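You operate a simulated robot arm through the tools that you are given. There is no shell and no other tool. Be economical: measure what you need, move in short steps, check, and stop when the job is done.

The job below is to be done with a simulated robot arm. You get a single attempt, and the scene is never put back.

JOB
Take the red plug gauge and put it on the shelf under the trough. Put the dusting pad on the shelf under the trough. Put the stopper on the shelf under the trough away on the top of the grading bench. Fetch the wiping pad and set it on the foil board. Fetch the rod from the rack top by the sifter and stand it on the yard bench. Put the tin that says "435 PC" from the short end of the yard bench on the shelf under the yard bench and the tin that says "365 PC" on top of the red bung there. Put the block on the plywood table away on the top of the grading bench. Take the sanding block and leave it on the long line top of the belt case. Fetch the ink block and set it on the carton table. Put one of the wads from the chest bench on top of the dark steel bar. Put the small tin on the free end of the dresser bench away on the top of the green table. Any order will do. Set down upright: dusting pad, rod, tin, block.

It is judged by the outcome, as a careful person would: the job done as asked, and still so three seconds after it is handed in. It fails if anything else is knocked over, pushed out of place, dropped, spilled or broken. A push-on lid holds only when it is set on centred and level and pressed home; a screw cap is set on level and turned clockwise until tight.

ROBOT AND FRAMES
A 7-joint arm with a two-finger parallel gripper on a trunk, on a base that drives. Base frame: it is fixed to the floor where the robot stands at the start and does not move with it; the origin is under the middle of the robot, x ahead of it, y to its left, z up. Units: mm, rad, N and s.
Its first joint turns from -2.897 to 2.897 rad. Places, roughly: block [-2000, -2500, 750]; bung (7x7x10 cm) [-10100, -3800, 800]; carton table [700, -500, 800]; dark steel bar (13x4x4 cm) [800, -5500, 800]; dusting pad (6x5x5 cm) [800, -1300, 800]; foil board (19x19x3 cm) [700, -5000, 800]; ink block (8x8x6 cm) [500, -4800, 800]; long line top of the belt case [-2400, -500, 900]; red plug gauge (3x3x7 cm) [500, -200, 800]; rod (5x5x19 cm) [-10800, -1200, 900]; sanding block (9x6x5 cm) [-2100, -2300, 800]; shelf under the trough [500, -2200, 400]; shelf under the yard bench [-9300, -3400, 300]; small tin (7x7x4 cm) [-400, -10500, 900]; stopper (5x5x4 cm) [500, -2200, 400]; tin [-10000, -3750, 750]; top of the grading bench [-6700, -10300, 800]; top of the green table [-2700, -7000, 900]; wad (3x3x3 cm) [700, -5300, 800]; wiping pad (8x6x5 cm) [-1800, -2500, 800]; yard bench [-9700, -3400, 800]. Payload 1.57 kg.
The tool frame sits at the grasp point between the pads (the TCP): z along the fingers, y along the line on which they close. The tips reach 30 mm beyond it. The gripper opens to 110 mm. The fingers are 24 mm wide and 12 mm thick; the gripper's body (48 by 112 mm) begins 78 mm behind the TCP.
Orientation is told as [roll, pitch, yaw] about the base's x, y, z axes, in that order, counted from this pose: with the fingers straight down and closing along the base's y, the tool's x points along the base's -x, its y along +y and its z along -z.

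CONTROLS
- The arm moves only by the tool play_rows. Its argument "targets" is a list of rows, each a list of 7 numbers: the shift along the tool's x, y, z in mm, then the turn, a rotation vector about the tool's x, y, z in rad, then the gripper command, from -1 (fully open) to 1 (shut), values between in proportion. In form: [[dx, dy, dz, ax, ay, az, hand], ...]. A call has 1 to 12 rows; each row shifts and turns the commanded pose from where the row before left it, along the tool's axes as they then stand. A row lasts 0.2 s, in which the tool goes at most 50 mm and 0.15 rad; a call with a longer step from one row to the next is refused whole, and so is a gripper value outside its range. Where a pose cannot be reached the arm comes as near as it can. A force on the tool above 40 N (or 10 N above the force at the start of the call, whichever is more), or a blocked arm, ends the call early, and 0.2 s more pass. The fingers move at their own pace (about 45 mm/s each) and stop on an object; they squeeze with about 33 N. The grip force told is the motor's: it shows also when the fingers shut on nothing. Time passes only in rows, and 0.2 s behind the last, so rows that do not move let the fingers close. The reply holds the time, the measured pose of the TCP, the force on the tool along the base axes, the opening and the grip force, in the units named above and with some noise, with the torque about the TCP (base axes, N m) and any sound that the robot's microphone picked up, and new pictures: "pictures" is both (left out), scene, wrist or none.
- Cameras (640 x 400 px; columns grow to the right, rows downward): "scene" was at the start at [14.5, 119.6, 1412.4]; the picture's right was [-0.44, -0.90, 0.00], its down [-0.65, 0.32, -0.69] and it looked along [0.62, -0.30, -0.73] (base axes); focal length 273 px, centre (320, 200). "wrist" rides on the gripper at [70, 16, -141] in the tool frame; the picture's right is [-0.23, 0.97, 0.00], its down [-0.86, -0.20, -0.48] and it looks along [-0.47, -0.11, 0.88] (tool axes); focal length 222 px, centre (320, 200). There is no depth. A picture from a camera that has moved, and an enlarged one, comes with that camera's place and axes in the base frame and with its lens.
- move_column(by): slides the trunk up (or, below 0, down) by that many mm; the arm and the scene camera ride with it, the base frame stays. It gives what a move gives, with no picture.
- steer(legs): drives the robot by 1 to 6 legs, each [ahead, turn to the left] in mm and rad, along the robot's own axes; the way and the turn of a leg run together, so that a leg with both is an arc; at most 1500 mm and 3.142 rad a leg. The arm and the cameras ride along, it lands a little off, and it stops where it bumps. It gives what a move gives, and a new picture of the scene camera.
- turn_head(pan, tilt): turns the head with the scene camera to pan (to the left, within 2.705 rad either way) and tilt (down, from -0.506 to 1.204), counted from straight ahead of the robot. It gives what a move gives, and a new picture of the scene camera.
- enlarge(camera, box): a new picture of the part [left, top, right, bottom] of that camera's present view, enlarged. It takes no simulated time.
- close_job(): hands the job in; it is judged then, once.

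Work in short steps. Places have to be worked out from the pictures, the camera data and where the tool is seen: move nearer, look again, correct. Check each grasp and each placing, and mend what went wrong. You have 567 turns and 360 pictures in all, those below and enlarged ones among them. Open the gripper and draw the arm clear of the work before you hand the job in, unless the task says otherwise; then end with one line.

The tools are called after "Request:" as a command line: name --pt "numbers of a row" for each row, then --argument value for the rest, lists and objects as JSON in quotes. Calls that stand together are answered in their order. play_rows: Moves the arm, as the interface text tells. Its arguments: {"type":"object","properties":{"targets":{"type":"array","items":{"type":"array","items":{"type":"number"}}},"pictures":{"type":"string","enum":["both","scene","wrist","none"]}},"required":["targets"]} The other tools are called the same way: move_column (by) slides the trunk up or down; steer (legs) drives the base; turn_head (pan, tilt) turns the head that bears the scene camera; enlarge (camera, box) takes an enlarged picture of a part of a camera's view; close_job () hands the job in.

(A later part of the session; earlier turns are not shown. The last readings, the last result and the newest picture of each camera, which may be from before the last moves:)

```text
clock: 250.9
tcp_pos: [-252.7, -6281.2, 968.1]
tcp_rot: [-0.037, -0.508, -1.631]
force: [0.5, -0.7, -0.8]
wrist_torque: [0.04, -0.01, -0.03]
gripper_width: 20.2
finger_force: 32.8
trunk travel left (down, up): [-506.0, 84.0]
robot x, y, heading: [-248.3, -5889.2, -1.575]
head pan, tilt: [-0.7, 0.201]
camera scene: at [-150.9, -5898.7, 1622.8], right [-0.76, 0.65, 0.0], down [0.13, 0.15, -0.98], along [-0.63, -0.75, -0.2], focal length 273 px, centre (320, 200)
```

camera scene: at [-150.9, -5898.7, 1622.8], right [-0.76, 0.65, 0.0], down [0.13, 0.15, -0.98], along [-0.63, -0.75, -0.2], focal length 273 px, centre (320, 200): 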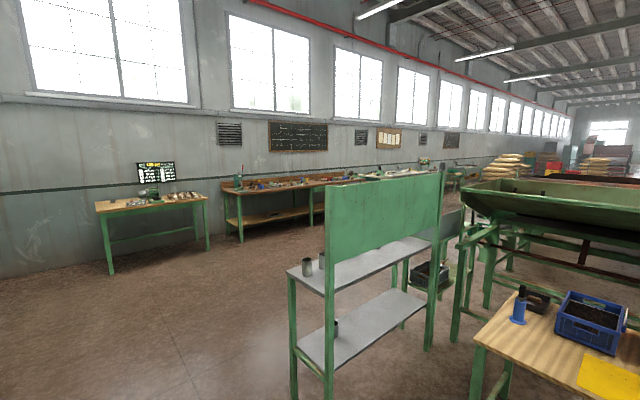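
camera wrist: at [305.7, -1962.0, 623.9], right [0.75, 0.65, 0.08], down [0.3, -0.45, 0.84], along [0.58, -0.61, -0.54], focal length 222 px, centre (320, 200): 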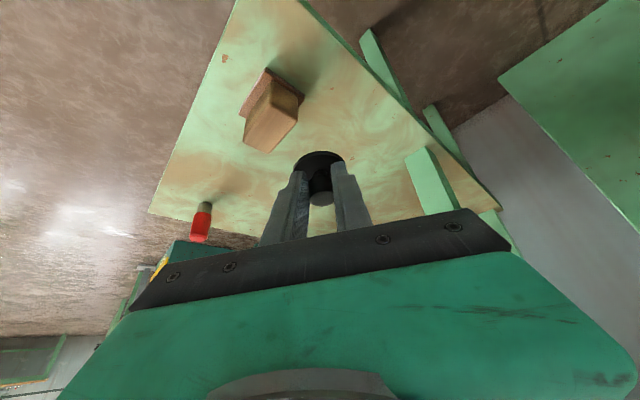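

Open floor ahead. I continue south to y≈-8800, then turn west and look.

Request:
steer --legs '[[1500, 0.0], [1300, 0], [0, -1.571]]'

Request:
turn_head --pan 0 --tilt 0.25

```text
clock: 268.2
tcp_pos: [-674.7, -8693.9, 968.2]
tcp_rot: [-0.035, -0.507, 3.105]
force: [-0.6, -0.1, 0.1]
wrist_torque: [0.03, 0.0, 0.01]
gripper_width: 20.4
finger_force: 32.9
trunk travel left (down, up): [-506.0, 84.0]
robot x, y, heading: [-281.7, -8692.2, -3.119]
head pan, tilt: [-0.7, 0.201]
camera scene: at [-287.3, -8784.1, 1622.8], right [0.63, 0.78, 0.0], down [0.16, -0.13, -0.98], along [-0.76, 0.62, -0.2], focal length 273 px, centre (320, 200)
```

scene: 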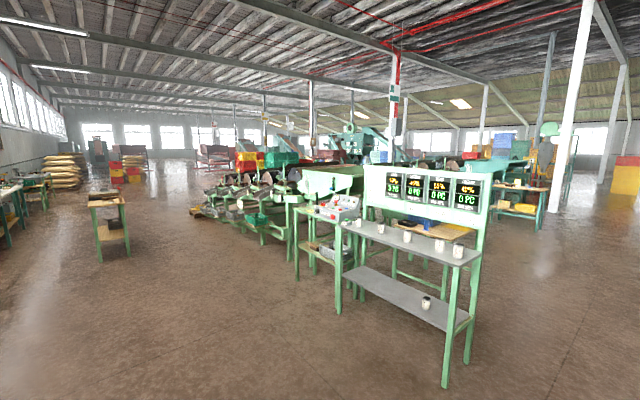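

```text
clock: 269.3
tcp_pos: [-674.2, -8694.6, 967.2]
tcp_rot: [-0.035, -0.507, 3.106]
force: [-0.3, 0.3, -0.6]
wrist_torque: [0.0, -0.01, 0.01]
gripper_width: 20.2
finger_force: 33.2
trunk travel left (down, up): [-506.0, 84.0]
robot x, y, heading: [-277.2, -8691.6, -3.12]
head pan, tilt: [0.0, 0.25]
camera scene: at [-308.1, -8844.6, 1618.3], right [-0.02, 1.0, 0.0], down [0.25, 0.01, -0.97], along [-0.97, -0.02, -0.25], focal length 273 px, centre (320, 200)
```

scene: 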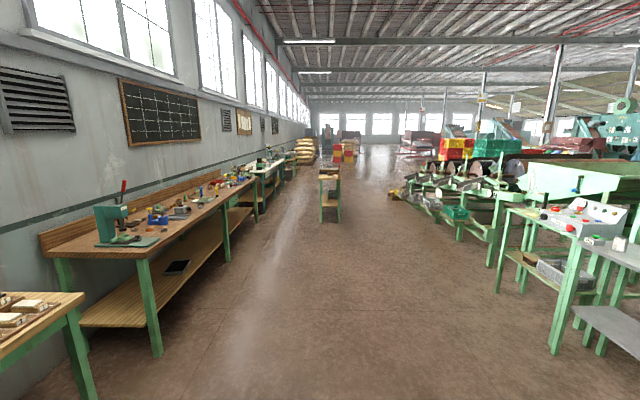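

Heading west. A small table stands in the lane near [-5100, -8750]; I'll pass south of it.

Request:
steer --legs '[[0, 0.115], [1500, 0], [1500, 0], [1300, 0]]'

```text
clock: 290.6
tcp_pos: [-4952.5, -9342.6, 968.5]
tcp_rot: [-0.035, -0.507, -3.061]
force: [0.5, -0.2, -0.6]
wrist_torque: [-0.03, -0.04, 0.03]
gripper_width: 20.1
finger_force: 33.0
trunk travel left (down, up): [-506.0, 84.0]
robot x, y, heading: [-4563.4, -9287.9, -3.005]
head pan, tilt: [0.0, 0.25]
camera scene: at [-4571.2, -9450.0, 1618.2], right [-0.14, 0.99, 0.0], down [0.24, 0.03, -0.97], along [-0.96, -0.13, -0.25], focal length 273 px, centre (320, 200)
```

scene: 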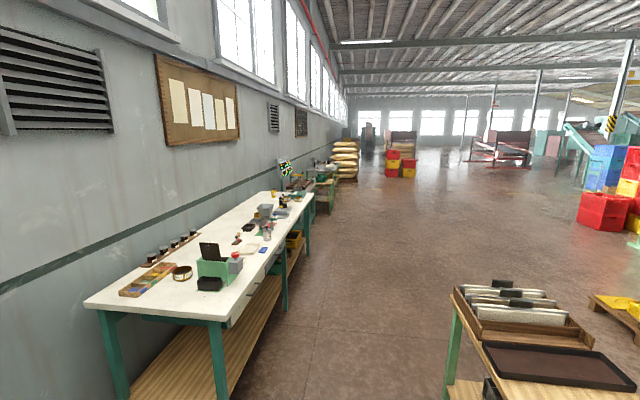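

The white-topped bench spanning x -5500…-7900 is the grading bench. I drive up to its near end.

Request:
steer --legs '[[0, 0.172], [1190, 0], [0, 1.262]]'

Request:
turn_head --pan 0 --tilt 0.7

```text
clock: 299.6
tcp_pos: [-5837.0, -10021.0, 968.3]
tcp_rot: [-0.051, -0.51, -1.953]
force: [-3.0, 0.5, 1.6]
wrist_torque: [-0.03, -0.07, 0.0]
gripper_width: 20.1
finger_force: 32.9
trunk travel left (down, up): [-506.0, 84.0]
robot x, y, heading: [-5708.5, -9652.2, -1.879]
head pan, tilt: [0.0, 0.25]
stopped in leg 3: the force on the tool passed its limit (the readings are from after the stop); the commanded pose is now the measured one
camera scene: at [-5565.5, -9728.2, 1618.3], right [-0.95, 0.3, 0.0], down [0.08, 0.24, -0.97], along [-0.29, -0.92, -0.25], focal length 273 px, centre (320, 200)
```

scene: 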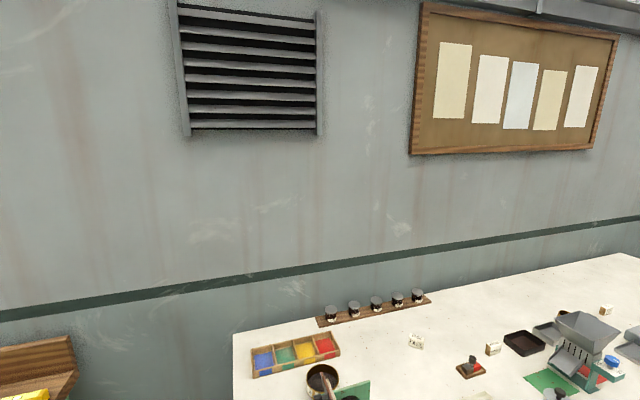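

```text
clock: 300.5
tcp_pos: [-5836.6, -10020.6, 969.2]
tcp_rot: [-0.05, -0.509, -1.952]
force: [-6.0, 2.9, 0.4]
wrist_torque: [-0.02, -0.05, -0.04]
gripper_width: 20.1
finger_force: 33.1
trunk travel left (down, up): [-506.0, 84.0]
robot x, y, heading: [-5701.0, -9649.3, -1.882]
head pan, tilt: [0.0, 0.7]
camera scene: at [-5563.4, -9720.0, 1577.6], right [-0.95, 0.3, 0.0], down [0.2, 0.61, -0.77], along [-0.23, -0.73, -0.64], focal length 273 px, centre (320, 200)
```

scene: 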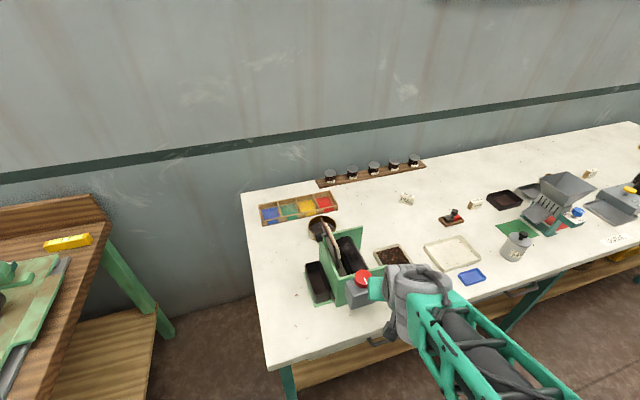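

The held stopper met the tall green stand with the red knob. I turn back slightly and examine.

Request:
steer --legs '[[0, -0.12], [-200, 0]]'

Request:
enlarge --camera "scene" --box '[240, 160, 560, 360]'

```text
clock: 302.7
tcp_pos: [-5798.0, -9823.1, 968.3]
tcp_rot: [-0.051, -0.509, -2.074]
force: [0.6, -0.5, -0.6]
wrist_torque: [0.0, -0.05, 0.03]
gripper_width: 20.0
finger_force: 33.7
trunk travel left (down, up): [-506.0, 84.0]
robot x, y, heading: [-5624.7, -9467.3, -2.005]
head pan, tilt: [0.0, 0.7]
camera scene: at [-5490.3, -9557.0, 1577.4], right [-0.91, 0.42, 0.0], down [0.27, 0.59, -0.77], along [-0.32, -0.7, -0.64], focal length 273 px, centre (320, 200)
```

scene: 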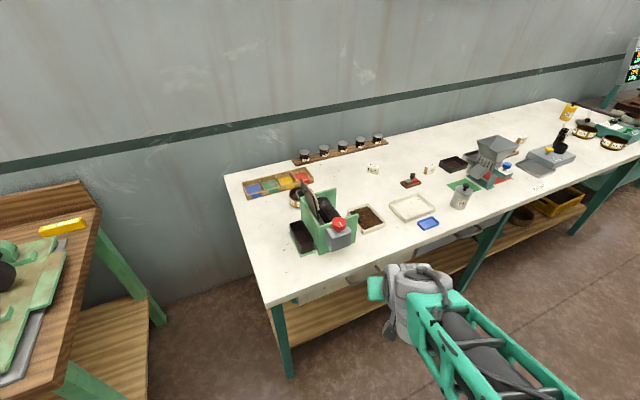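

```text
2.00 times, centred on (400, 260) of scene
camera zoom: at [-5490.3, -9557.0, 1577.4], right [-0.91, 0.42, 0.0], down [0.27, 0.59, -0.77], along [-0.32, -0.7, -0.64], focal length 546 px, centre (160, 80)
```

zoom: 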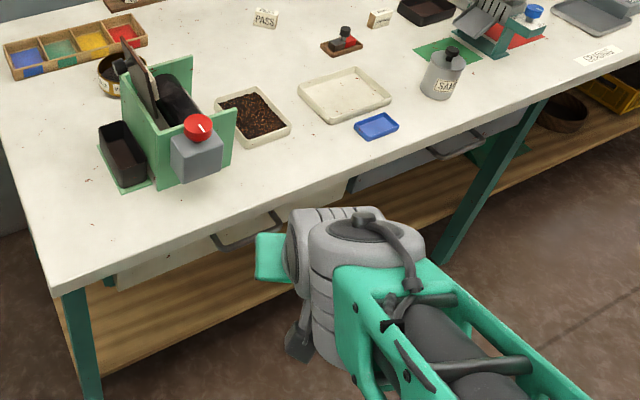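

The stand looks undisturbed. The bench's near corner area around [-5610, -10100] is free; I square up and move in there.

Request:
steer --legs '[[0, 0.434], [235, 0]]'

```text
clock: 305.7
tcp_pos: [-5634.8, -10100.5, 968.5]
tcp_rot: [-0.051, -0.509, -1.642]
force: [0.4, -0.5, -1.1]
wrist_torque: [0.0, -0.02, -0.02]
gripper_width: 20.2
finger_force: 32.6
trunk travel left (down, up): [-506.0, 84.0]
robot x, y, heading: [-5622.8, -9709.5, -1.569]
head pan, tilt: [0.0, 0.7]
camera scene: at [-5465.6, -9731.0, 1577.4], right [-1.0, 0.0, 0.0], down [0.0, 0.64, -0.76], along [0.0, -0.76, -0.64], focal length 273 px, centre (320, 200)
```

scene: 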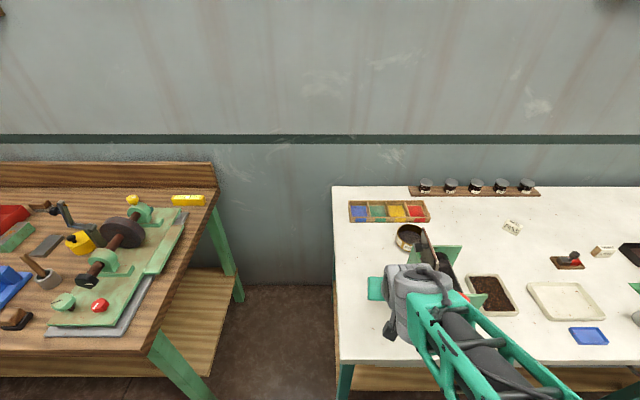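

Positioned over the free corner. I descend vertically to just above the bench.

Request:
play_rows --pt "17 1.5 31 0 0 0 1" --pt "17 1.5 31 0 0 0 1" --pt "14 1.5 26 0 0 0 1" --pictures "wrist"

```text
clock: 306.4
tcp_pos: [-5637.1, -10099.6, 892.6]
tcp_rot: [-0.051, -0.515, -1.643]
force: [1.0, 15.5, 21.3]
wrist_torque: [0.38, -0.2, 0.12]
gripper_width: 20.4
finger_force: 32.5
trunk travel left (down, up): [-506.0, 84.0]
robot x, y, heading: [-5623.7, -9706.4, -1.573]
head pan, tilt: [0.0, 0.7]
stopped in row 3: the force on the tool passed its limit (the readings are from after the stop); the commanded pose is now the measured one
camera wrist: at [-5602.4, -9972.0, 980.7], right [0.95, -0.29, 0.07], down [-0.21, -0.49, 0.85], along [-0.21, -0.82, -0.53], focal length 222 px, centre (320, 200)
```

wrist: 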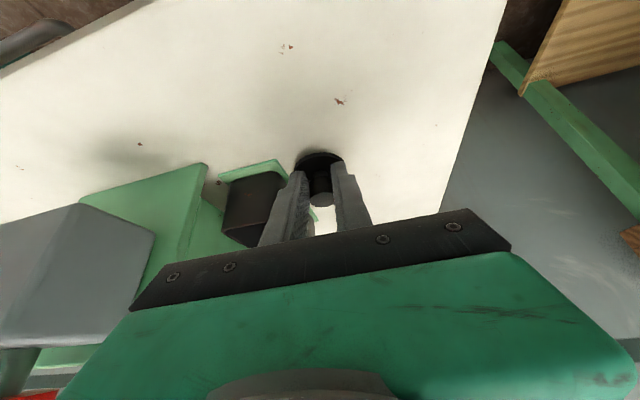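

It touched the bench top (surface at z≈848). I lift slightly, shift 40 mm away from the black hopper, and set it down gently.

Request:
play_rows --pt "-2 0 -4 0 0 0 1" --pt "0 40 -4 0 0 0 1" --pt "1 0 1.7 0 0 0 1" --pt "1 0 1.7 0 0 0 1" --pt "1 0 1.7 0 0 0 1" --pt "1 0 1.7 0 0 0 1" --pt "1 0 1.7 0 0 0 1" --pictures "wrist"

```text
clock: 308.0
tcp_pos: [-5594.1, -10105.0, 893.0]
tcp_rot: [-0.048, -0.526, -1.644]
force: [-0.3, 16.8, 24.5]
wrist_torque: [0.39, -0.14, 0.08]
gripper_width: 20.5
finger_force: 32.9
trunk travel left (down, up): [-506.0, 84.0]
robot x, y, heading: [-5623.2, -9706.0, -1.568]
head pan, tilt: [0.0, 0.7]
stopped in row 7: the force on the tool passed its limit (the readings are from after the stop); the commanded pose is now the measured one
camera wrist: at [-5561.7, -9975.8, 979.3], right [0.95, -0.29, 0.07], down [-0.21, -0.48, 0.85], along [-0.21, -0.83, -0.52], focal length 222 px, centre (320, 200)
```

wrist: 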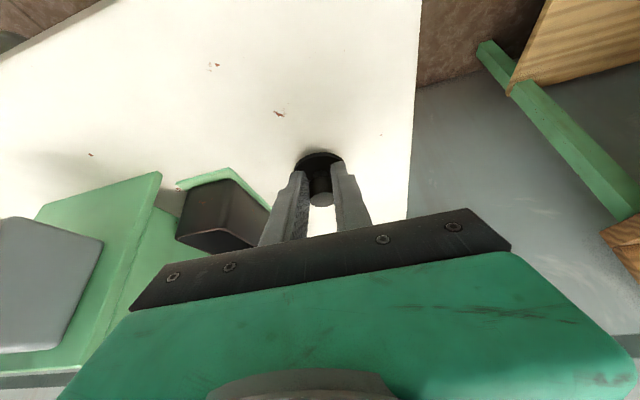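

Resting on the bench. I release and rise.

Request:
play_rows --pt "-0.5 0 -1 0 0 0 1" --pt "0 0 0 0 0 0 0.2" --pt "0 0 0 0 0 0 0.2" --pt "0 0 -35 0 0 0 0.2" --pt "0 0 -45 0 0 0 0.2" --pt "0 0 -45 0 0 0 0.2" --pictures "wrist"

```text
clock: 309.4
tcp_pos: [-5587.4, -10040.7, 994.6]
tcp_rot: [-0.076, -0.485, -1.633]
force: [-0.1, -0.1, 0.6]
wrist_torque: [0.02, 0.0, 0.05]
gripper_width: 44.1
finger_force: 0.0
trunk travel left (down, up): [-506.0, 84.0]
robot x, y, heading: [-5620.4, -9709.2, -1.568]
head pan, tilt: [0.0, 0.7]
camera wrist: at [-5551.4, -9915.3, 1084.8], right [0.95, -0.3, 0.04], down [-0.19, -0.52, 0.83], along [-0.23, -0.8, -0.55], focal length 222 px, centre (320, 200)
```

wrist: 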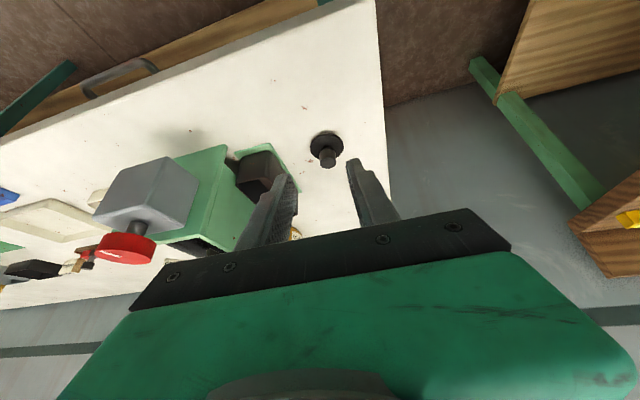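

The stopper stands on the grading bench. I level the tool and drive east to the dresser bench for the small tin.

Request:
play_rows --pt "0 0 -20 0.07 0.12 0 0" --pt "0 0 0 0 0.12 0 0" --pt "0 0 0 0 0.12 0 0" --pt "0 0 0 0 0.12 0 0" --pictures "none"

Request:
steer --legs '[[-200, 0], [0, 1.569], [1500, 0], [1500, 0], [1500, 0], [430, 0]]'

```text
clock: 310.4
tcp_pos: [-5581.6, -10034.2, 1018.9]
tcp_rot: [-0.106, -0.042, -1.693]
force: [0.1, 0.3, -0.5]
wrist_torque: [0.01, -0.05, -0.03]
gripper_width: 55.1
finger_force: 0.1
trunk travel left (down, up): [-506.0, 84.0]
robot x, y, heading: [-5624.5, -9703.9, -1.57]
head pan, tilt: [0.0, 0.7]
```

```text
clock: 339.1
tcp_pos: [-370.8, -9396.8, 1017.7]
tcp_rot: [-0.105, -0.044, -0.093]
force: [-0.6, -0.5, 1.0]
wrist_torque: [0.02, -0.02, -0.04]
gripper_width: 55.1
finger_force: 0.1
trunk travel left (down, up): [-506.0, 84.0]
robot x, y, heading: [-698.3, -9448.4, 0.036]
head pan, tilt: [0.0, 0.7]
camera scene: at [-676.1, -9291.3, 1577.4], right [0.03, -1.0, 0.0], down [-0.64, -0.02, -0.76], along [0.76, 0.02, -0.64], focal length 273 px, centre (320, 200)
```

scene: 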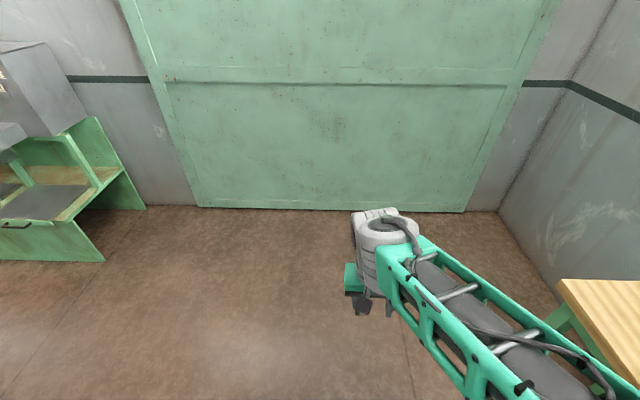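

The dresser bench is at the right. I square up to its east part.

Request:
steer --legs '[[250, 0], [0, -1.607]]'

Request:
play_rows --pt "0 0 0 -0.1 0.044 0 0" --pt "0 0 -25 0 0 0 0" --pictures "none"

```text
clock: 344.8
tcp_pos: [-411.5, -9767.2, 1019.2]
tcp_rot: [-0.105, -0.044, -1.713]
force: [-0.2, 0.9, 1.3]
wrist_torque: [0.0, -0.01, -0.04]
gripper_width: 55.1
finger_force: 0.2
trunk travel left (down, up): [-506.0, 84.0]
robot x, y, heading: [-445.3, -9438.5, -1.583]
head pan, tilt: [0.0, 0.7]
camera scene: at [-288.8, -9465.3, 1577.4], right [-1.0, 0.02, 0.0], down [0.01, 0.64, -0.76], along [-0.01, -0.76, -0.64], focal length 273 px, centre (320, 200)
```

scene: 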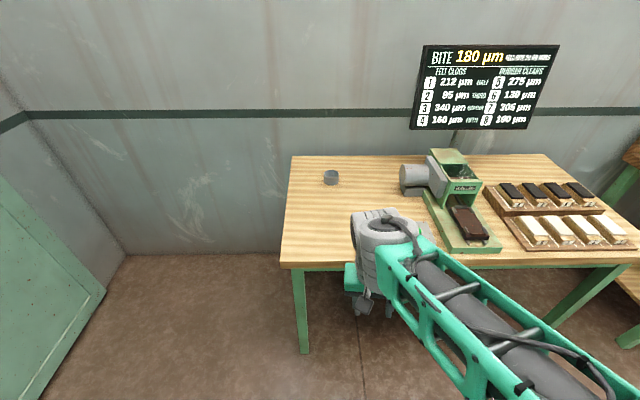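

```text
clock: 345.4
tcp_pos: [-410.9, -9768.2, 1044.7]
tcp_rot: [-0.003, 0.0, -1.716]
force: [-0.5, 0.4, 0.0]
wrist_torque: [0.0, 0.02, -0.01]
gripper_width: 55.1
finger_force: 0.0
trunk travel left (down, up): [-506.0, 84.0]
robot x, y, heading: [-447.4, -9435.2, -1.588]
head pan, tilt: [0.0, 0.7]
```

The small tin is at about [-350, -10472]. I drive closer.

Request:
steer --legs '[[320, 0.0]]'

Request:
play_rows --pt "-45 20 0 0 0 0 -1" --pt "-45 20 0 0 0 0 -1" --pt "-45 10 0 0 0 0 -1" --pt "-45 10 0 0 0 0 -1" --pt "-45 0 0 0 0 0 -1" --pictures "wrist"

```text
clock: 347.6
tcp_pos: [-416.6, -10089.0, 1044.6]
tcp_rot: [-0.004, 0.001, -1.718]
force: [0.1, -0.3, -0.6]
wrist_torque: [-0.01, 0.01, 0.02]
gripper_width: 55.3
finger_force: 0.0
trunk travel left (down, up): [-506.0, 84.0]
robot x, y, heading: [-450.0, -9757.9, -1.589]
head pan, tilt: [0.0, 0.7]
camera scene: at [-294.2, -9787.8, 1577.4], right [-1.0, 0.02, 0.0], down [0.01, 0.64, -0.76], along [-0.01, -0.76, -0.64], focal length 273 px, centre (320, 200)
```

scene: 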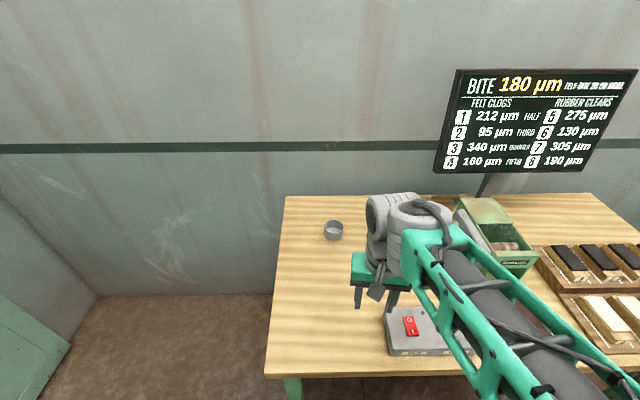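

```text
clock: 348.8
tcp_pos: [-391.2, -10321.4, 1045.3]
tcp_rot: [-0.001, -0.001, -1.717]
force: [-0.6, -0.3, 0.8]
wrist_torque: [0.02, -0.01, -0.02]
gripper_width: 109.9
finger_force: 0.0
trunk travel left (down, up): [-506.0, 84.0]
robot x, y, heading: [-454.0, -9762.1, -1.59]
head pan, tilt: [0.0, 0.7]
camera wrist: at [-363.3, -10255.2, 1185.2], right [0.93, -0.37, 0.0], down [-0.32, -0.82, 0.48], along [-0.18, -0.44, -0.88], focal length 222 px, centre (320, 200)
```

wrist: 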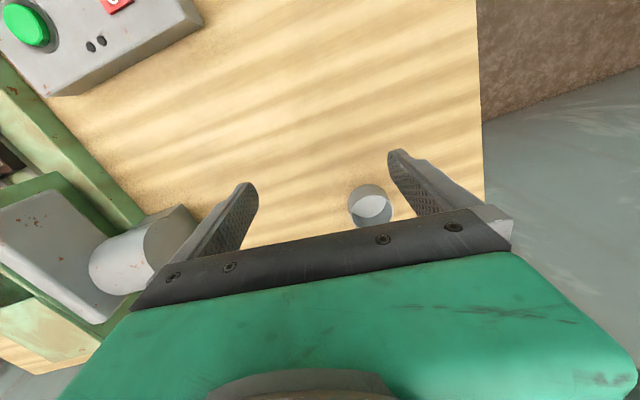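

The tin is near [-356, -10425]. I move over it and lower for a better look.

Request:
play_rows --pt "-33 17 20 0 0 0 -1" --pt "-33 17 30 0 0 0 -1" --pt "-32 16 32 0 0 0 -1" --pictures "wrist"

```text
clock: 349.6
tcp_pos: [-353.6, -10426.8, 962.7]
tcp_rot: [-0.003, 0.001, -1.718]
force: [0.4, -0.1, 1.0]
wrist_torque: [-0.02, 0.02, -0.01]
gripper_width: 110.0
finger_force: 0.0
trunk travel left (down, up): [-506.0, 84.0]
robot x, y, heading: [-448.4, -9760.4, -1.59]
head pan, tilt: [0.0, 0.7]
camera wrist: at [-326.7, -10359.4, 1103.1], right [0.93, -0.37, 0.0], down [-0.32, -0.82, 0.48], along [-0.18, -0.45, -0.88], focal length 222 px, centre (320, 200)
```

wrist: 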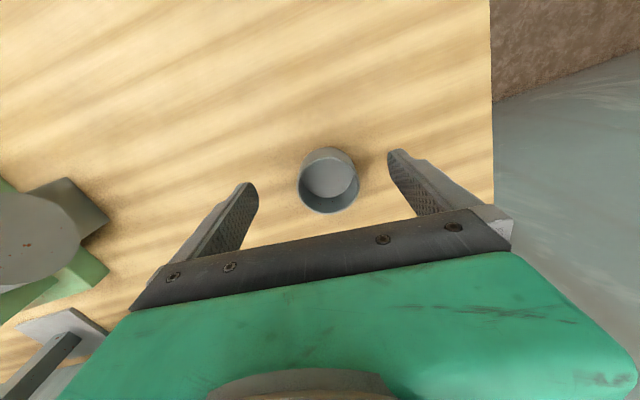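

The rim sits at about z 865, centre [-358, -10466]. I shift forward and descend to just above.

Request:
play_rows --pt "-38 2 20 0 0 0 -1" --pt "0 0 40 0 0 0 -1" --pictures "wrist"

```text
clock: 350.2
tcp_pos: [-356.3, -10463.1, 903.1]
tcp_rot: [-0.004, 0.0, -1.717]
force: [0.1, 0.1, -1.5]
wrist_torque: [0.0, -0.02, 0.03]
gripper_width: 109.9
finger_force: 0.0
trunk travel left (down, up): [-506.0, 84.0]
robot x, y, heading: [-452.8, -9760.0, -1.59]
head pan, tilt: [0.0, 0.7]
camera wrist: at [-330.2, -10396.5, 1042.7], right [0.93, -0.37, 0.0], down [-0.32, -0.82, 0.48], along [-0.18, -0.44, -0.88], focal length 222 px, centre (320, 200)
```

wrist: 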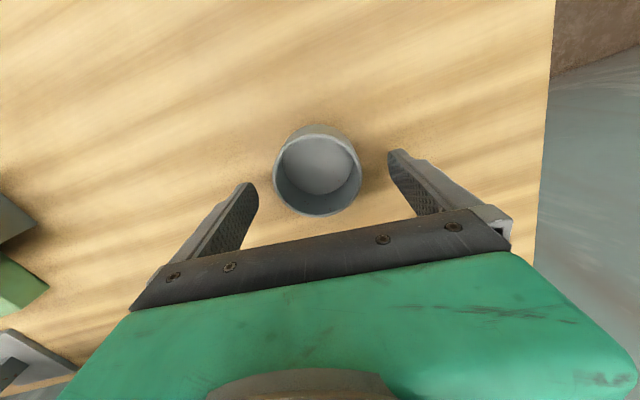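

Aligned; rim at z≈877. I descend ~28 mm and close.

Request:
play_rows --pt "4 0 12 0 0 0 -1" --pt "0 0 10 0 0 0 -1" --pt "0 0 5 0 0 0 -1" --pt "0 0 0 0 0 0 1" --pt "0 0 0 0 0 0 1" --pt "0 0 0 0 0 0 1" --pictures "wrist"

```text
clock: 351.6
tcp_pos: [-357.3, -10462.4, 880.5]
tcp_rot: [0.003, -0.013, -1.717]
force: [0.0, -1.9, 6.9]
wrist_torque: [0.08, 0.05, 0.01]
gripper_width: 67.3
finger_force: 18.8
trunk travel left (down, up): [-506.0, 84.0]
robot x, y, heading: [-449.6, -9760.5, -1.585]
head pan, tilt: [0.0, 0.7]
stopped in row 6: the force on the tool passed its limit (the readings are from after the stop); the commanded pose is now the measured one
camera wrist: at [-331.0, -10393.3, 1020.1], right [0.93, -0.37, 0.0], down [-0.32, -0.81, 0.49], along [-0.18, -0.46, -0.87], focal length 222 px, centre (320, 200)
```

wrist: 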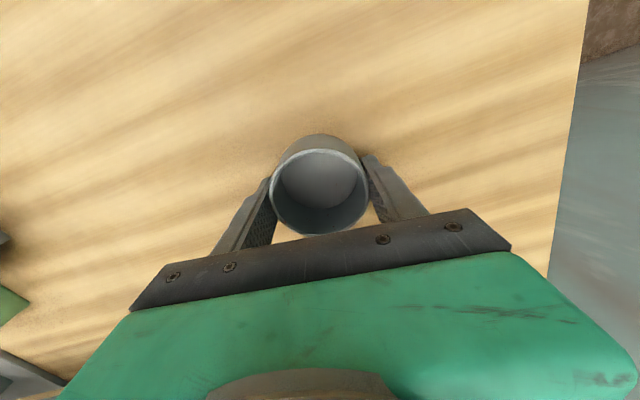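

Held at 67 mm. I lift, retract and head for the green table near [-2700, -7000].

Request:
play_rows --pt "0 0 -40 0 0 0 1" --pt "0 0 -45 0 0 0 1" --pt "0 0 -45 0 0 0 1" --pt "45 0 0 0 0 0 1" --pt "45 0 0 0 0 0 1" --pt "45 0 0 0 0 0 1" --pt "45 0 0 0 0 0 1" --pictures "none"

Request:
steer --legs '[[-800, 0], [0, -1.55], [1500, 0], [600, 0], [0, -1.571]]'

```text
clock: 353.2
tcp_pos: [-330.7, -10284.1, 1008.0]
tcp_rot: [0.0, -0.011, -1.716]
force: [-0.3, -0.7, -0.4]
wrist_torque: [0.0, -0.01, 0.0]
gripper_width: 67.1
finger_force: 33.0
trunk travel left (down, up): [-506.0, 84.0]
robot x, y, heading: [-450.4, -9759.3, -1.59]
head pan, tilt: [0.0, 0.7]
```

```text
clock: 375.2
tcp_pos: [-2620.2, -8346.2, 1007.9]
tcp_rot: [-0.001, -0.008, 1.389]
force: [1.3, 0.3, 0.2]
wrist_torque: [0.0, -0.02, -0.04]
gripper_width: 67.0
finger_force: 32.8
trunk travel left (down, up): [-506.0, 84.0]
robot x, y, heading: [-2522.6, -8875.2, 1.514]
head pan, tilt: [0.0, 0.7]
camera scene: at [-2671.7, -8843.4, 1577.4], right [1.0, -0.05, 0.0], down [-0.03, -0.64, -0.76], along [0.04, 0.76, -0.64], focal length 273 px, centre (320, 200)
```

scene: 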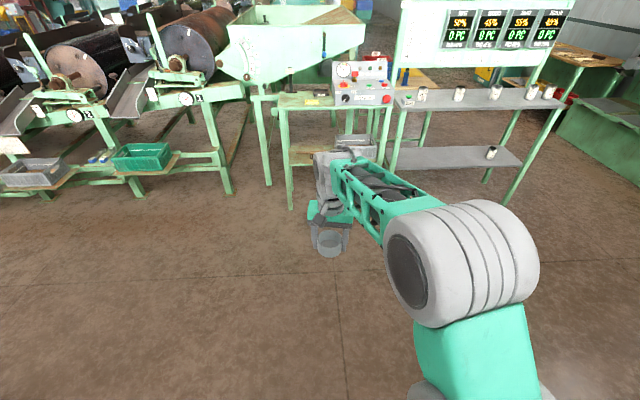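

A small green table with a control box lies ahead at [-2670, -7100]. I enlarge it.

Request:
enlarge --camera "scene" --box '[220, 40, 420, 165]'

```text
3.20 times, centred on (320, 102) of scene
camera zoom: at [-2671.7, -8843.4, 1577.4], right [1.0, -0.05, 0.0], down [-0.03, -0.64, -0.76], along [0.04, 0.76, -0.64], focal length 873 px, centre (320, 512)
```

zoom: 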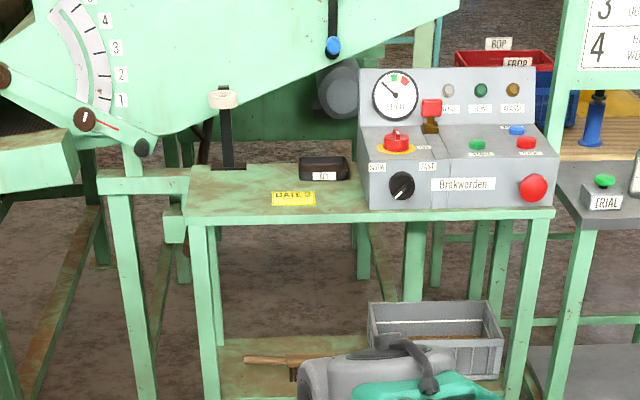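

The left half of the green table is free. I drive so that the tin arrives above it.

Request:
steer --legs '[[0, 0.132], [1230, 0], [0, -0.075]]'

Request:
play_rows --pt "0 0 10 0 0 0 1" --pictures "wrist"

```text
clock: 382.4
tcp_pos: [-2730.8, -7132.7, 1008.2]
tcp_rot: [-0.001, -0.008, 1.431]
force: [-0.2, -1.2, -0.1]
wrist_torque: [-0.03, 0.0, -0.01]
gripper_width: 66.8
finger_force: 32.4
trunk travel left (down, up): [-506.0, 84.0]
robot x, y, heading: [-2610.1, -7657.2, 1.562]
head pan, tilt: [0.0, 0.7]
camera scene: at [-2760.5, -7632.0, 1577.4], right [1.0, -0.01, 0.0], down [-0.01, -0.64, -0.76], along [0.01, 0.76, -0.64], focal length 273 px, centre (320, 200)
```

scene: 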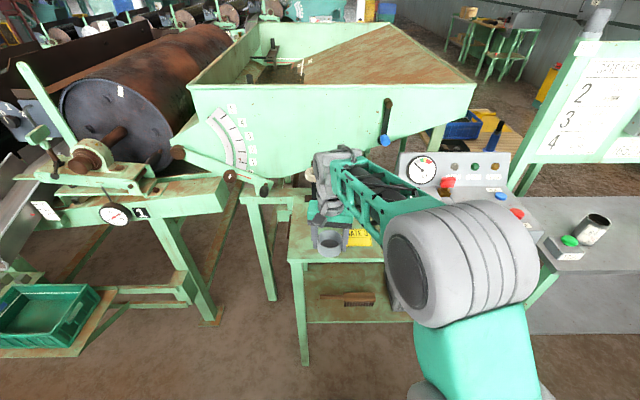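

```text
clock: 382.8
tcp_pos: [-2731.3, -7134.2, 999.2]
tcp_rot: [-0.002, -0.01, 1.432]
force: [-0.1, -0.4, -0.7]
wrist_torque: [-0.05, -0.02, 0.03]
gripper_width: 66.6
finger_force: 32.8
trunk travel left (down, up): [-506.0, 84.0]
robot x, y, heading: [-2605.6, -7658.0, 1.561]
head pan, tilt: [0.0, 0.7]
camera wrist: at [-2756.6, -7201.1, 1138.6], right [-0.93, 0.36, 0.0], down [0.32, 0.82, 0.49], along [0.17, 0.45, -0.87], focal length 222 px, centre (320, 200)
```

wrist: 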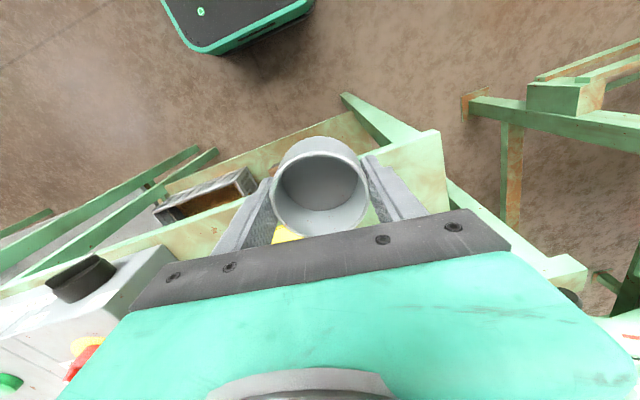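

I move over the free left part of the table and lower to contact.

Request:
play_rows --pt "-42 18 0 0 0 0 1" --pt "-42 18 0 0 0 0 1" --pt "0 0 30 0 0 0 1" --pt "0 0 10 0 0 0 1" --pt "0 0 6 0 0 0 1" --pt "0 0 6 0 0 0 1" --pt "0 0 6 0 0 0 1" --pt "0 0 6 0 0 0 1" --pt "0 0 6 0 0 0 1" --pt "0 0 6 0 0 0 1" --pictures "wrist"

```text
clock: 385.0
tcp_pos: [-2754.4, -7045.3, 930.7]
tcp_rot: [0.004, -0.016, 1.43]
force: [1.5, -9.4, 37.0]
wrist_torque: [-0.95, -1.27, -0.13]
gripper_width: 66.9
finger_force: 32.8
trunk travel left (down, up): [-506.0, 84.0]
robot x, y, heading: [-2608.5, -7656.0, 1.566]
head pan, tilt: [0.0, 0.7]
camera wrist: at [-2779.8, -7114.4, 1069.7], right [-0.93, 0.36, 0.01], down [0.32, 0.81, 0.49], along [0.17, 0.46, -0.87], focal length 222 px, centre (320, 200)
```

wrist: 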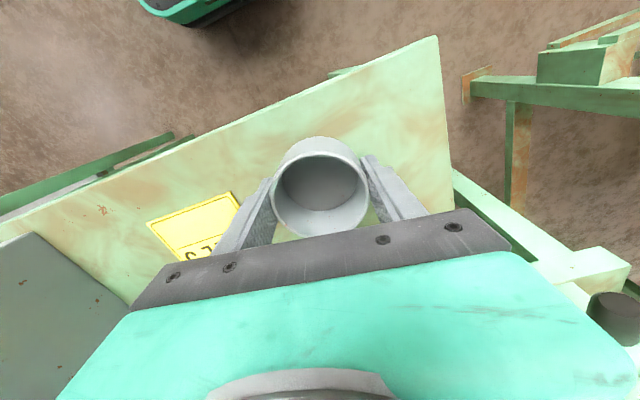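

Contact at z≈900 surface, well on the table. I release and rise.

Request:
play_rows --pt "0 0 -2 0 0 0 1" --pt "0 0 0 0 0 0 -0.6" --pt "0 0 0 0 0 0 -0.6" --pt "0 0 -30 0 0 0 -0.6" --pt "0 0 -45 0 0 0 -0.6" --pt "0 0 -45 0 0 0 -0.6" --pictures "wrist"

```text
clock: 386.4
tcp_pos: [-2753.8, -7045.5, 1043.5]
tcp_rot: [-0.003, -0.006, 1.43]
force: [-0.3, -0.1, -0.7]
wrist_torque: [0.01, 0.04, -0.01]
gripper_width: 87.9
finger_force: 0.1
trunk travel left (down, up): [-506.0, 84.0]
robot x, y, heading: [-2610.3, -7656.3, 1.56]
head pan, tilt: [0.0, 0.7]
camera wrist: at [-2779.0, -7112.8, 1183.9], right [-0.93, 0.36, 0.0], down [0.32, 0.82, 0.49], along [0.18, 0.45, -0.87], focal length 222 px, centre (320, 200)
```

wrist: 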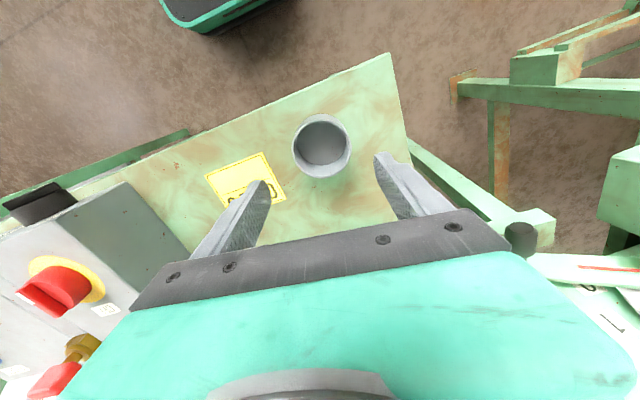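

The small tin stands on the green table. Next is the chest bench area near [700, -5300]. I retract and drive there.

Request:
play_rows --pt "45 0 0 0 0 0 -0.6" --pt "45 0 0 0 0 0 -0.6" --pt "45 0 0 0 0 0 -0.6" --pt "45 0 0 0 0 0 -0.6" --pictures "none"

Request:
steer --legs '[[-650, 0.0], [0, -1.56], [1500, 0], [800, 0], [0, 1.571]]'

Request:
steer --legs '[[1500, 0.0], [1450, 0], [0, -1.571]]'

```text
clock: 387.4
tcp_pos: [-2781.6, -7223.6, 1043.0]
tcp_rot: [0.0, -0.01, 1.431]
force: [0.4, 0.7, -0.1]
wrist_torque: [0.0, 0.0, 0.03]
gripper_width: 88.1
finger_force: 0.1
trunk travel left (down, up): [-506.0, 84.0]
robot x, y, heading: [-2604.6, -7661.0, 1.556]
head pan, tilt: [0.0, 0.7]
```

```text
clock: 409.5
tcp_pos: [-503.8, -7888.1, 1043.1]
tcp_rot: [-0.002, -0.009, 1.438]
force: [0.6, 0.8, -0.2]
wrist_torque: [0.03, 0.02, 0.01]
gripper_width: 88.1
finger_force: 0.0
trunk travel left (down, up): [-506.0, 84.0]
robot x, y, heading: [-327.3, -8324.1, 1.569]
head pan, tilt: [0.0, 0.7]
camera scene: at [-480.6, -8298.5, 1577.4], right [1.0, 0.0, 0.0], down [0.0, -0.64, -0.76], along [0.0, 0.76, -0.64], focal length 273 px, centre (320, 200)
```

scene: 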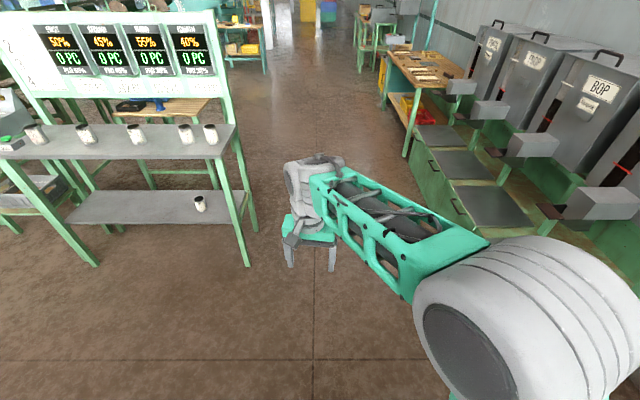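

```text
clock: 427.6
tcp_pos: [111.5, -5180.0, 1042.8]
tcp_rot: [-0.003, -0.01, -0.112]
force: [-0.1, 0.9, 1.1]
wrist_torque: [0.02, 0.0, 0.02]
gripper_width: 88.1
finger_force: 0.1
trunk travel left (down, up): [-506.0, 84.0]
robot x, y, heading: [-318.5, -5367.7, 0.019]
head pan, tilt: [0.0, 0.7]
camera scene: at [-295.1, -5210.6, 1577.4], right [0.02, -1.0, 0.0], down [-0.64, -0.01, -0.76], along [0.76, 0.01, -0.64], focal length 273 px, centre (320, 200)
```

scene: 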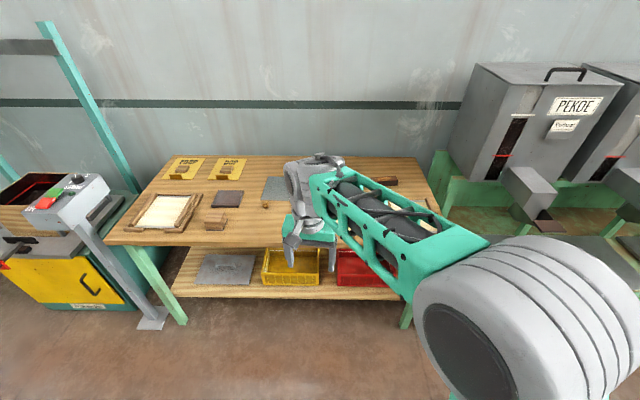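

I see the chest bench; the arm hides its right part. I drive up to it and use the wrist camera.

Request:
steer --legs '[[390, -0.019]]'

Request:
play_rows --pt "0 -45 0 0 0 0 -0.6" --pt "0 -45 0 0 0 0 -0.6" --pt "0 -40 0 0 0 0 -0.6" --pictures "wrist"

```text
clock: 430.0
tcp_pos: [505.2, -5188.8, 1042.8]
tcp_rot: [-0.001, -0.007, -0.135]
force: [-0.5, -0.2, 0.2]
wrist_torque: [0.0, -0.02, -0.03]
gripper_width: 87.7
finger_force: 0.1
trunk travel left (down, up): [-506.0, 84.0]
robot x, y, heading: [70.0, -5361.1, -0.009]
head pan, tilt: [0.0, 0.7]
camera scene: at [96.8, -5208.7, 1577.4], right [-0.01, -1.0, 0.0], down [-0.64, 0.0, -0.76], along [0.76, 0.0, -0.64], focal length 273 px, centre (320, 200)
```

scene: 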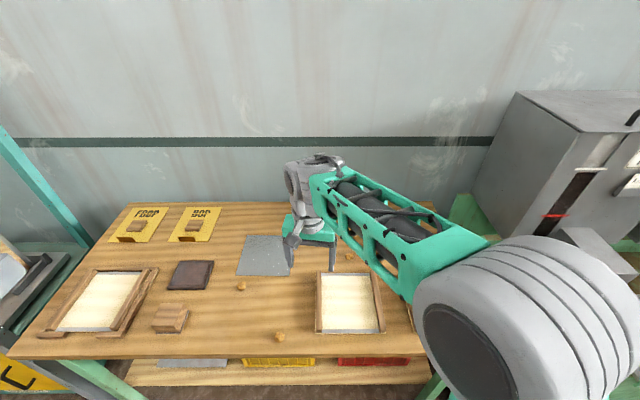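

```text
clock: 430.8
tcp_pos: [486.4, -5317.6, 1042.9]
tcp_rot: [0.0, -0.007, -0.137]
force: [-0.5, -0.7, -0.6]
wrist_torque: [-0.03, -0.02, 0.03]
gripper_width: 88.0
finger_force: 0.1
trunk travel left (down, up): [-506.0, 84.0]
robot x, y, heading: [70.8, -5364.1, -0.008]
head pan, tilt: [0.0, 0.7]
camera wrist: at [418.4, -5290.9, 1183.0], right [0.36, 0.93, 0.0], down [0.82, -0.31, 0.49], along [0.45, -0.17, -0.87], focal length 222 px, centre (320, 200)
```

wrist: 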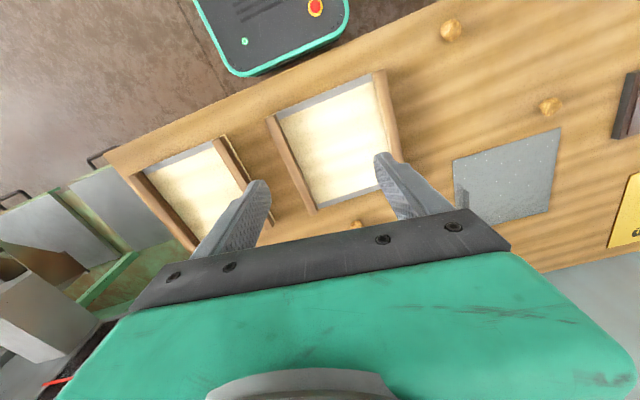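

Wads are visible; the one near [684, -5316] suits. I move toward it and look for the dark steel bar.

Request:
play_rows --pt "-47 6 0 0 0 0 -0.3" --pt "-47 6 0 0 0 0 -0.3" --pt "-47 6 0 0 0 0 -0.3" --pt "-40 -10 20 0 0 0 -0.3" --pictures "wrist"

```text
clock: 431.8
tcp_pos: [667.7, -5334.8, 1026.2]
tcp_rot: [0.0, -0.008, -0.136]
force: [-0.6, 0.0, 0.9]
wrist_torque: [0.01, 0.01, 0.03]
gripper_width: 71.3
finger_force: 0.1
trunk travel left (down, up): [-506.0, 84.0]
robot x, y, heading: [67.8, -5359.6, -0.006]
head pan, tilt: [0.0, 0.7]
camera wrist: at [599.7, -5308.6, 1166.0], right [0.36, 0.93, 0.0], down [0.82, -0.31, 0.49], along [0.45, -0.17, -0.87], focal length 222 px, centre (320, 200)
```

wrist: 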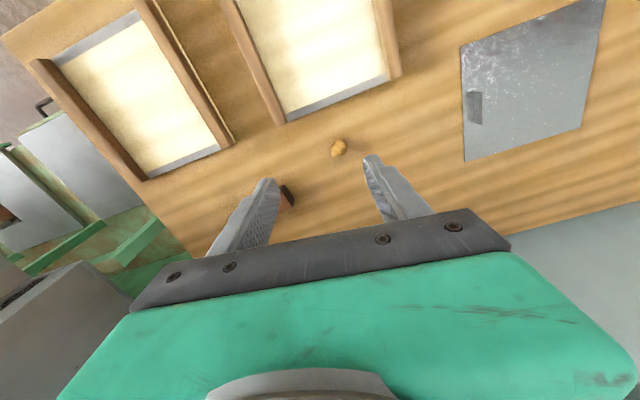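

The bar's end shows at [~720, -5400]. I move over the wad and descend for a better fix.

Request:
play_rows --pt "-20 11 40 0 0 0 -0.4" --pt "-20 11 40 0 0 0 -0.4" --pt "0 0 45 0 0 0 -0.4" --pictures "wrist"

```text
clock: 432.6
tcp_pos: [711.1, -5316.8, 898.7]
tcp_rot: [0.001, -0.01, -0.136]
force: [0.9, 0.2, -0.5]
wrist_torque: [0.02, -0.02, -0.01]
gripper_width: 77.1
finger_force: 0.0
trunk travel left (down, up): [-506.0, 84.0]
robot x, y, heading: [68.8, -5360.6, -0.003]
head pan, tilt: [0.0, 0.7]
camera wrist: at [643.2, -5290.1, 1039.0], right [0.36, 0.93, 0.0], down [0.82, -0.31, 0.49], along [0.46, -0.17, -0.87], focal length 222 px, centre (320, 200)
```

wrist: 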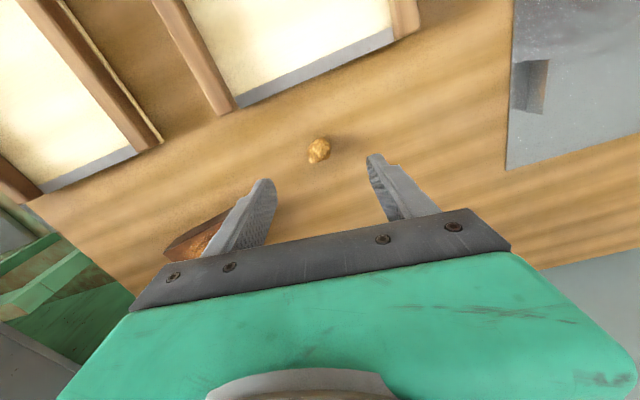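

Request:
play_rows --pt "-9 -3 40 0 0 0 -0.3" --pt "0 0 40 0 0 0 -0.3" --pictures "wrist"

```text
clock: 433.2
tcp_pos: [719.3, -5321.5, 818.6]
tcp_rot: [0.001, -0.01, -0.138]
force: [0.0, -0.7, -0.4]
wrist_torque: [-0.01, -0.02, 0.0]
gripper_width: 71.5
finger_force: 0.0
trunk travel left (down, up): [-506.0, 84.0]
robot x, y, heading: [69.4, -5362.7, -0.006]
head pan, tilt: [0.0, 0.7]
camera wrist: at [652.5, -5294.7, 959.9], right [0.36, 0.93, 0.0], down [0.82, -0.31, 0.49], along [0.45, -0.17, -0.87], focal length 222 px, centre (320, 200)
```

wrist: 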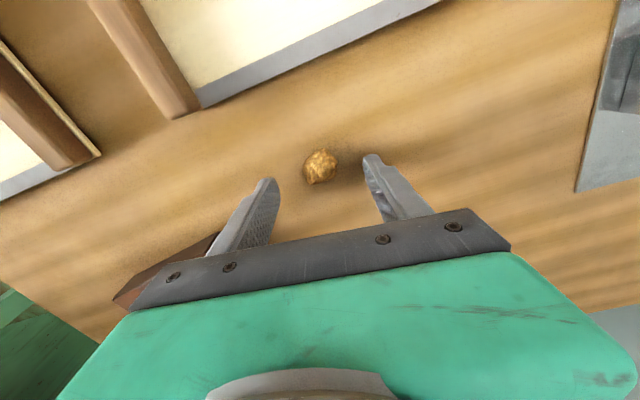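

The wad's centre is at about [716, -5319, 770]. I descend with force guard and close.

Request:
play_rows --pt "3 2 15 0 0 0 -0.3" --pt "0 0 8 0 0 0 -0.3" --pt "0 0 5 0 0 0 -0.3" --pt "0 0 0 0 0 0 1" --pt "0 0 0 0 0 0 1" --pt "0 0 0 0 0 0 1" --pictures "wrist"

```text
clock: 433.8
tcp_pos: [719.0, -5319.4, 810.9]
tcp_rot: [0.0, -0.019, -0.138]
force: [-15.7, 0.5, 23.1]
wrist_torque: [-0.84, 0.82, -0.56]
gripper_width: 72.8
finger_force: 0.7
trunk travel left (down, up): [-506.0, 84.0]
robot x, y, heading: [69.2, -5366.4, -0.002]
head pan, tilt: [0.0, 0.7]
stopped in row 2: the force on the tool passed its limit (the readings are from after the stop); the commanded pose is now the measured one
camera wrist: at [649.3, -5292.8, 949.6], right [0.36, 0.93, 0.0], down [0.81, -0.31, 0.49], along [0.46, -0.17, -0.87], focal length 222 px, centre (320, 200)
```

wrist: 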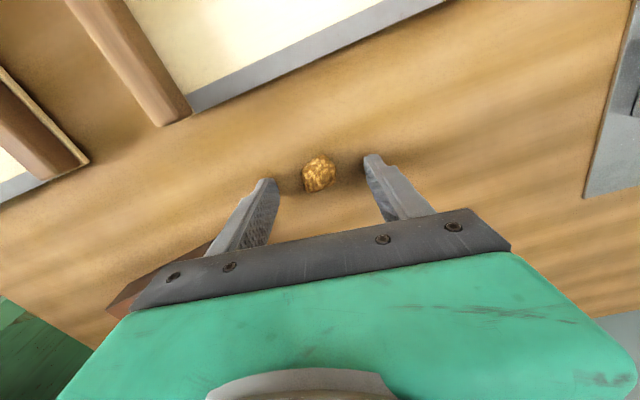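

The table surface is at z≈780. I lift 2 mm, recentre by -8 mm in x and close.

Request:
play_rows --pt "7 1 -3 0 0 0 -0.3" --pt "0 0 0 0 0 0 1" --pt "0 0 0 0 0 0 1" --pt "0 0 0 0 0 0 1" --pt "0 0 0 0 0 0 1" --pictures "wrist"

```text
clock: 435.0
tcp_pos: [714.3, -5318.0, 810.5]
tcp_rot: [0.002, -0.017, -0.139]
force: [-1.4, -5.2, 7.6]
wrist_torque: [-0.26, 0.14, 0.04]
gripper_width: 22.7
finger_force: 8.1
trunk travel left (down, up): [-506.0, 84.0]
robot x, y, heading: [70.4, -5363.9, -0.004]
head pan, tilt: [0.0, 0.7]
camera wrist: at [644.4, -5291.8, 949.8], right [0.36, 0.93, 0.0], down [0.81, -0.31, 0.49], along [0.46, -0.17, -0.87], focal length 222 px, centre (320, 200)
```

wrist: 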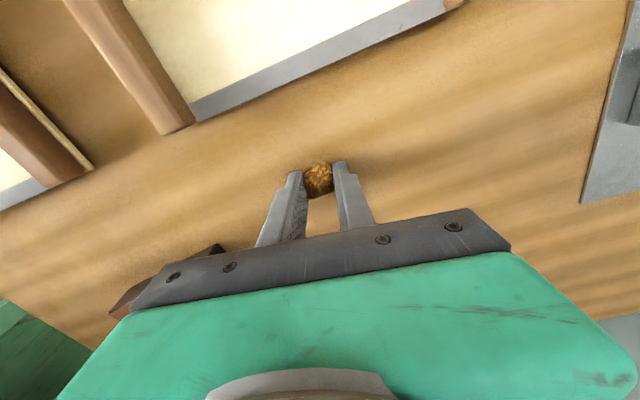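

The wad is held. I lift and draw back to view the steel bar.

Request:
play_rows --pt "0 0 -40 0 0 0 1" --pt "0 0 -45 0 0 0 1" --pt "40 -20 -10 0 0 0 1" --pt "40 -20 -10 0 0 0 1" --pictures "wrist"

```text
clock: 436.0
tcp_pos: [626.4, -5345.0, 913.8]
tcp_rot: [-0.001, -0.017, -0.135]
force: [-0.4, -0.4, 0.3]
wrist_torque: [0.04, -0.04, 0.03]
gripper_width: 21.0
finger_force: 8.2
trunk travel left (down, up): [-506.0, 84.0]
robot x, y, heading: [67.9, -5368.2, -0.002]
head pan, tilt: [0.0, 0.7]
camera wrist: at [557.3, -5318.8, 1053.6], right [0.36, 0.93, 0.0], down [0.81, -0.31, 0.49], along [0.46, -0.17, -0.87], focal length 222 px, centre (320, 200)
```

wrist: 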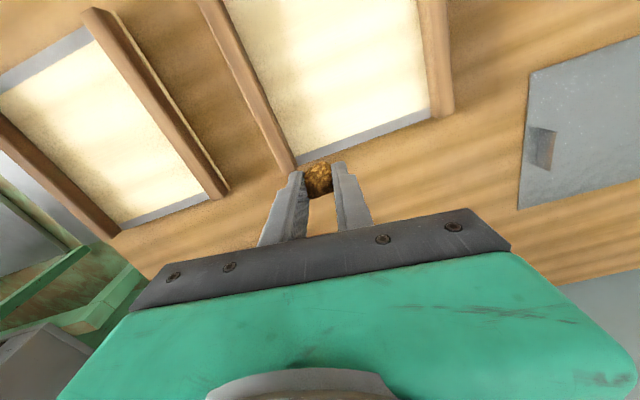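

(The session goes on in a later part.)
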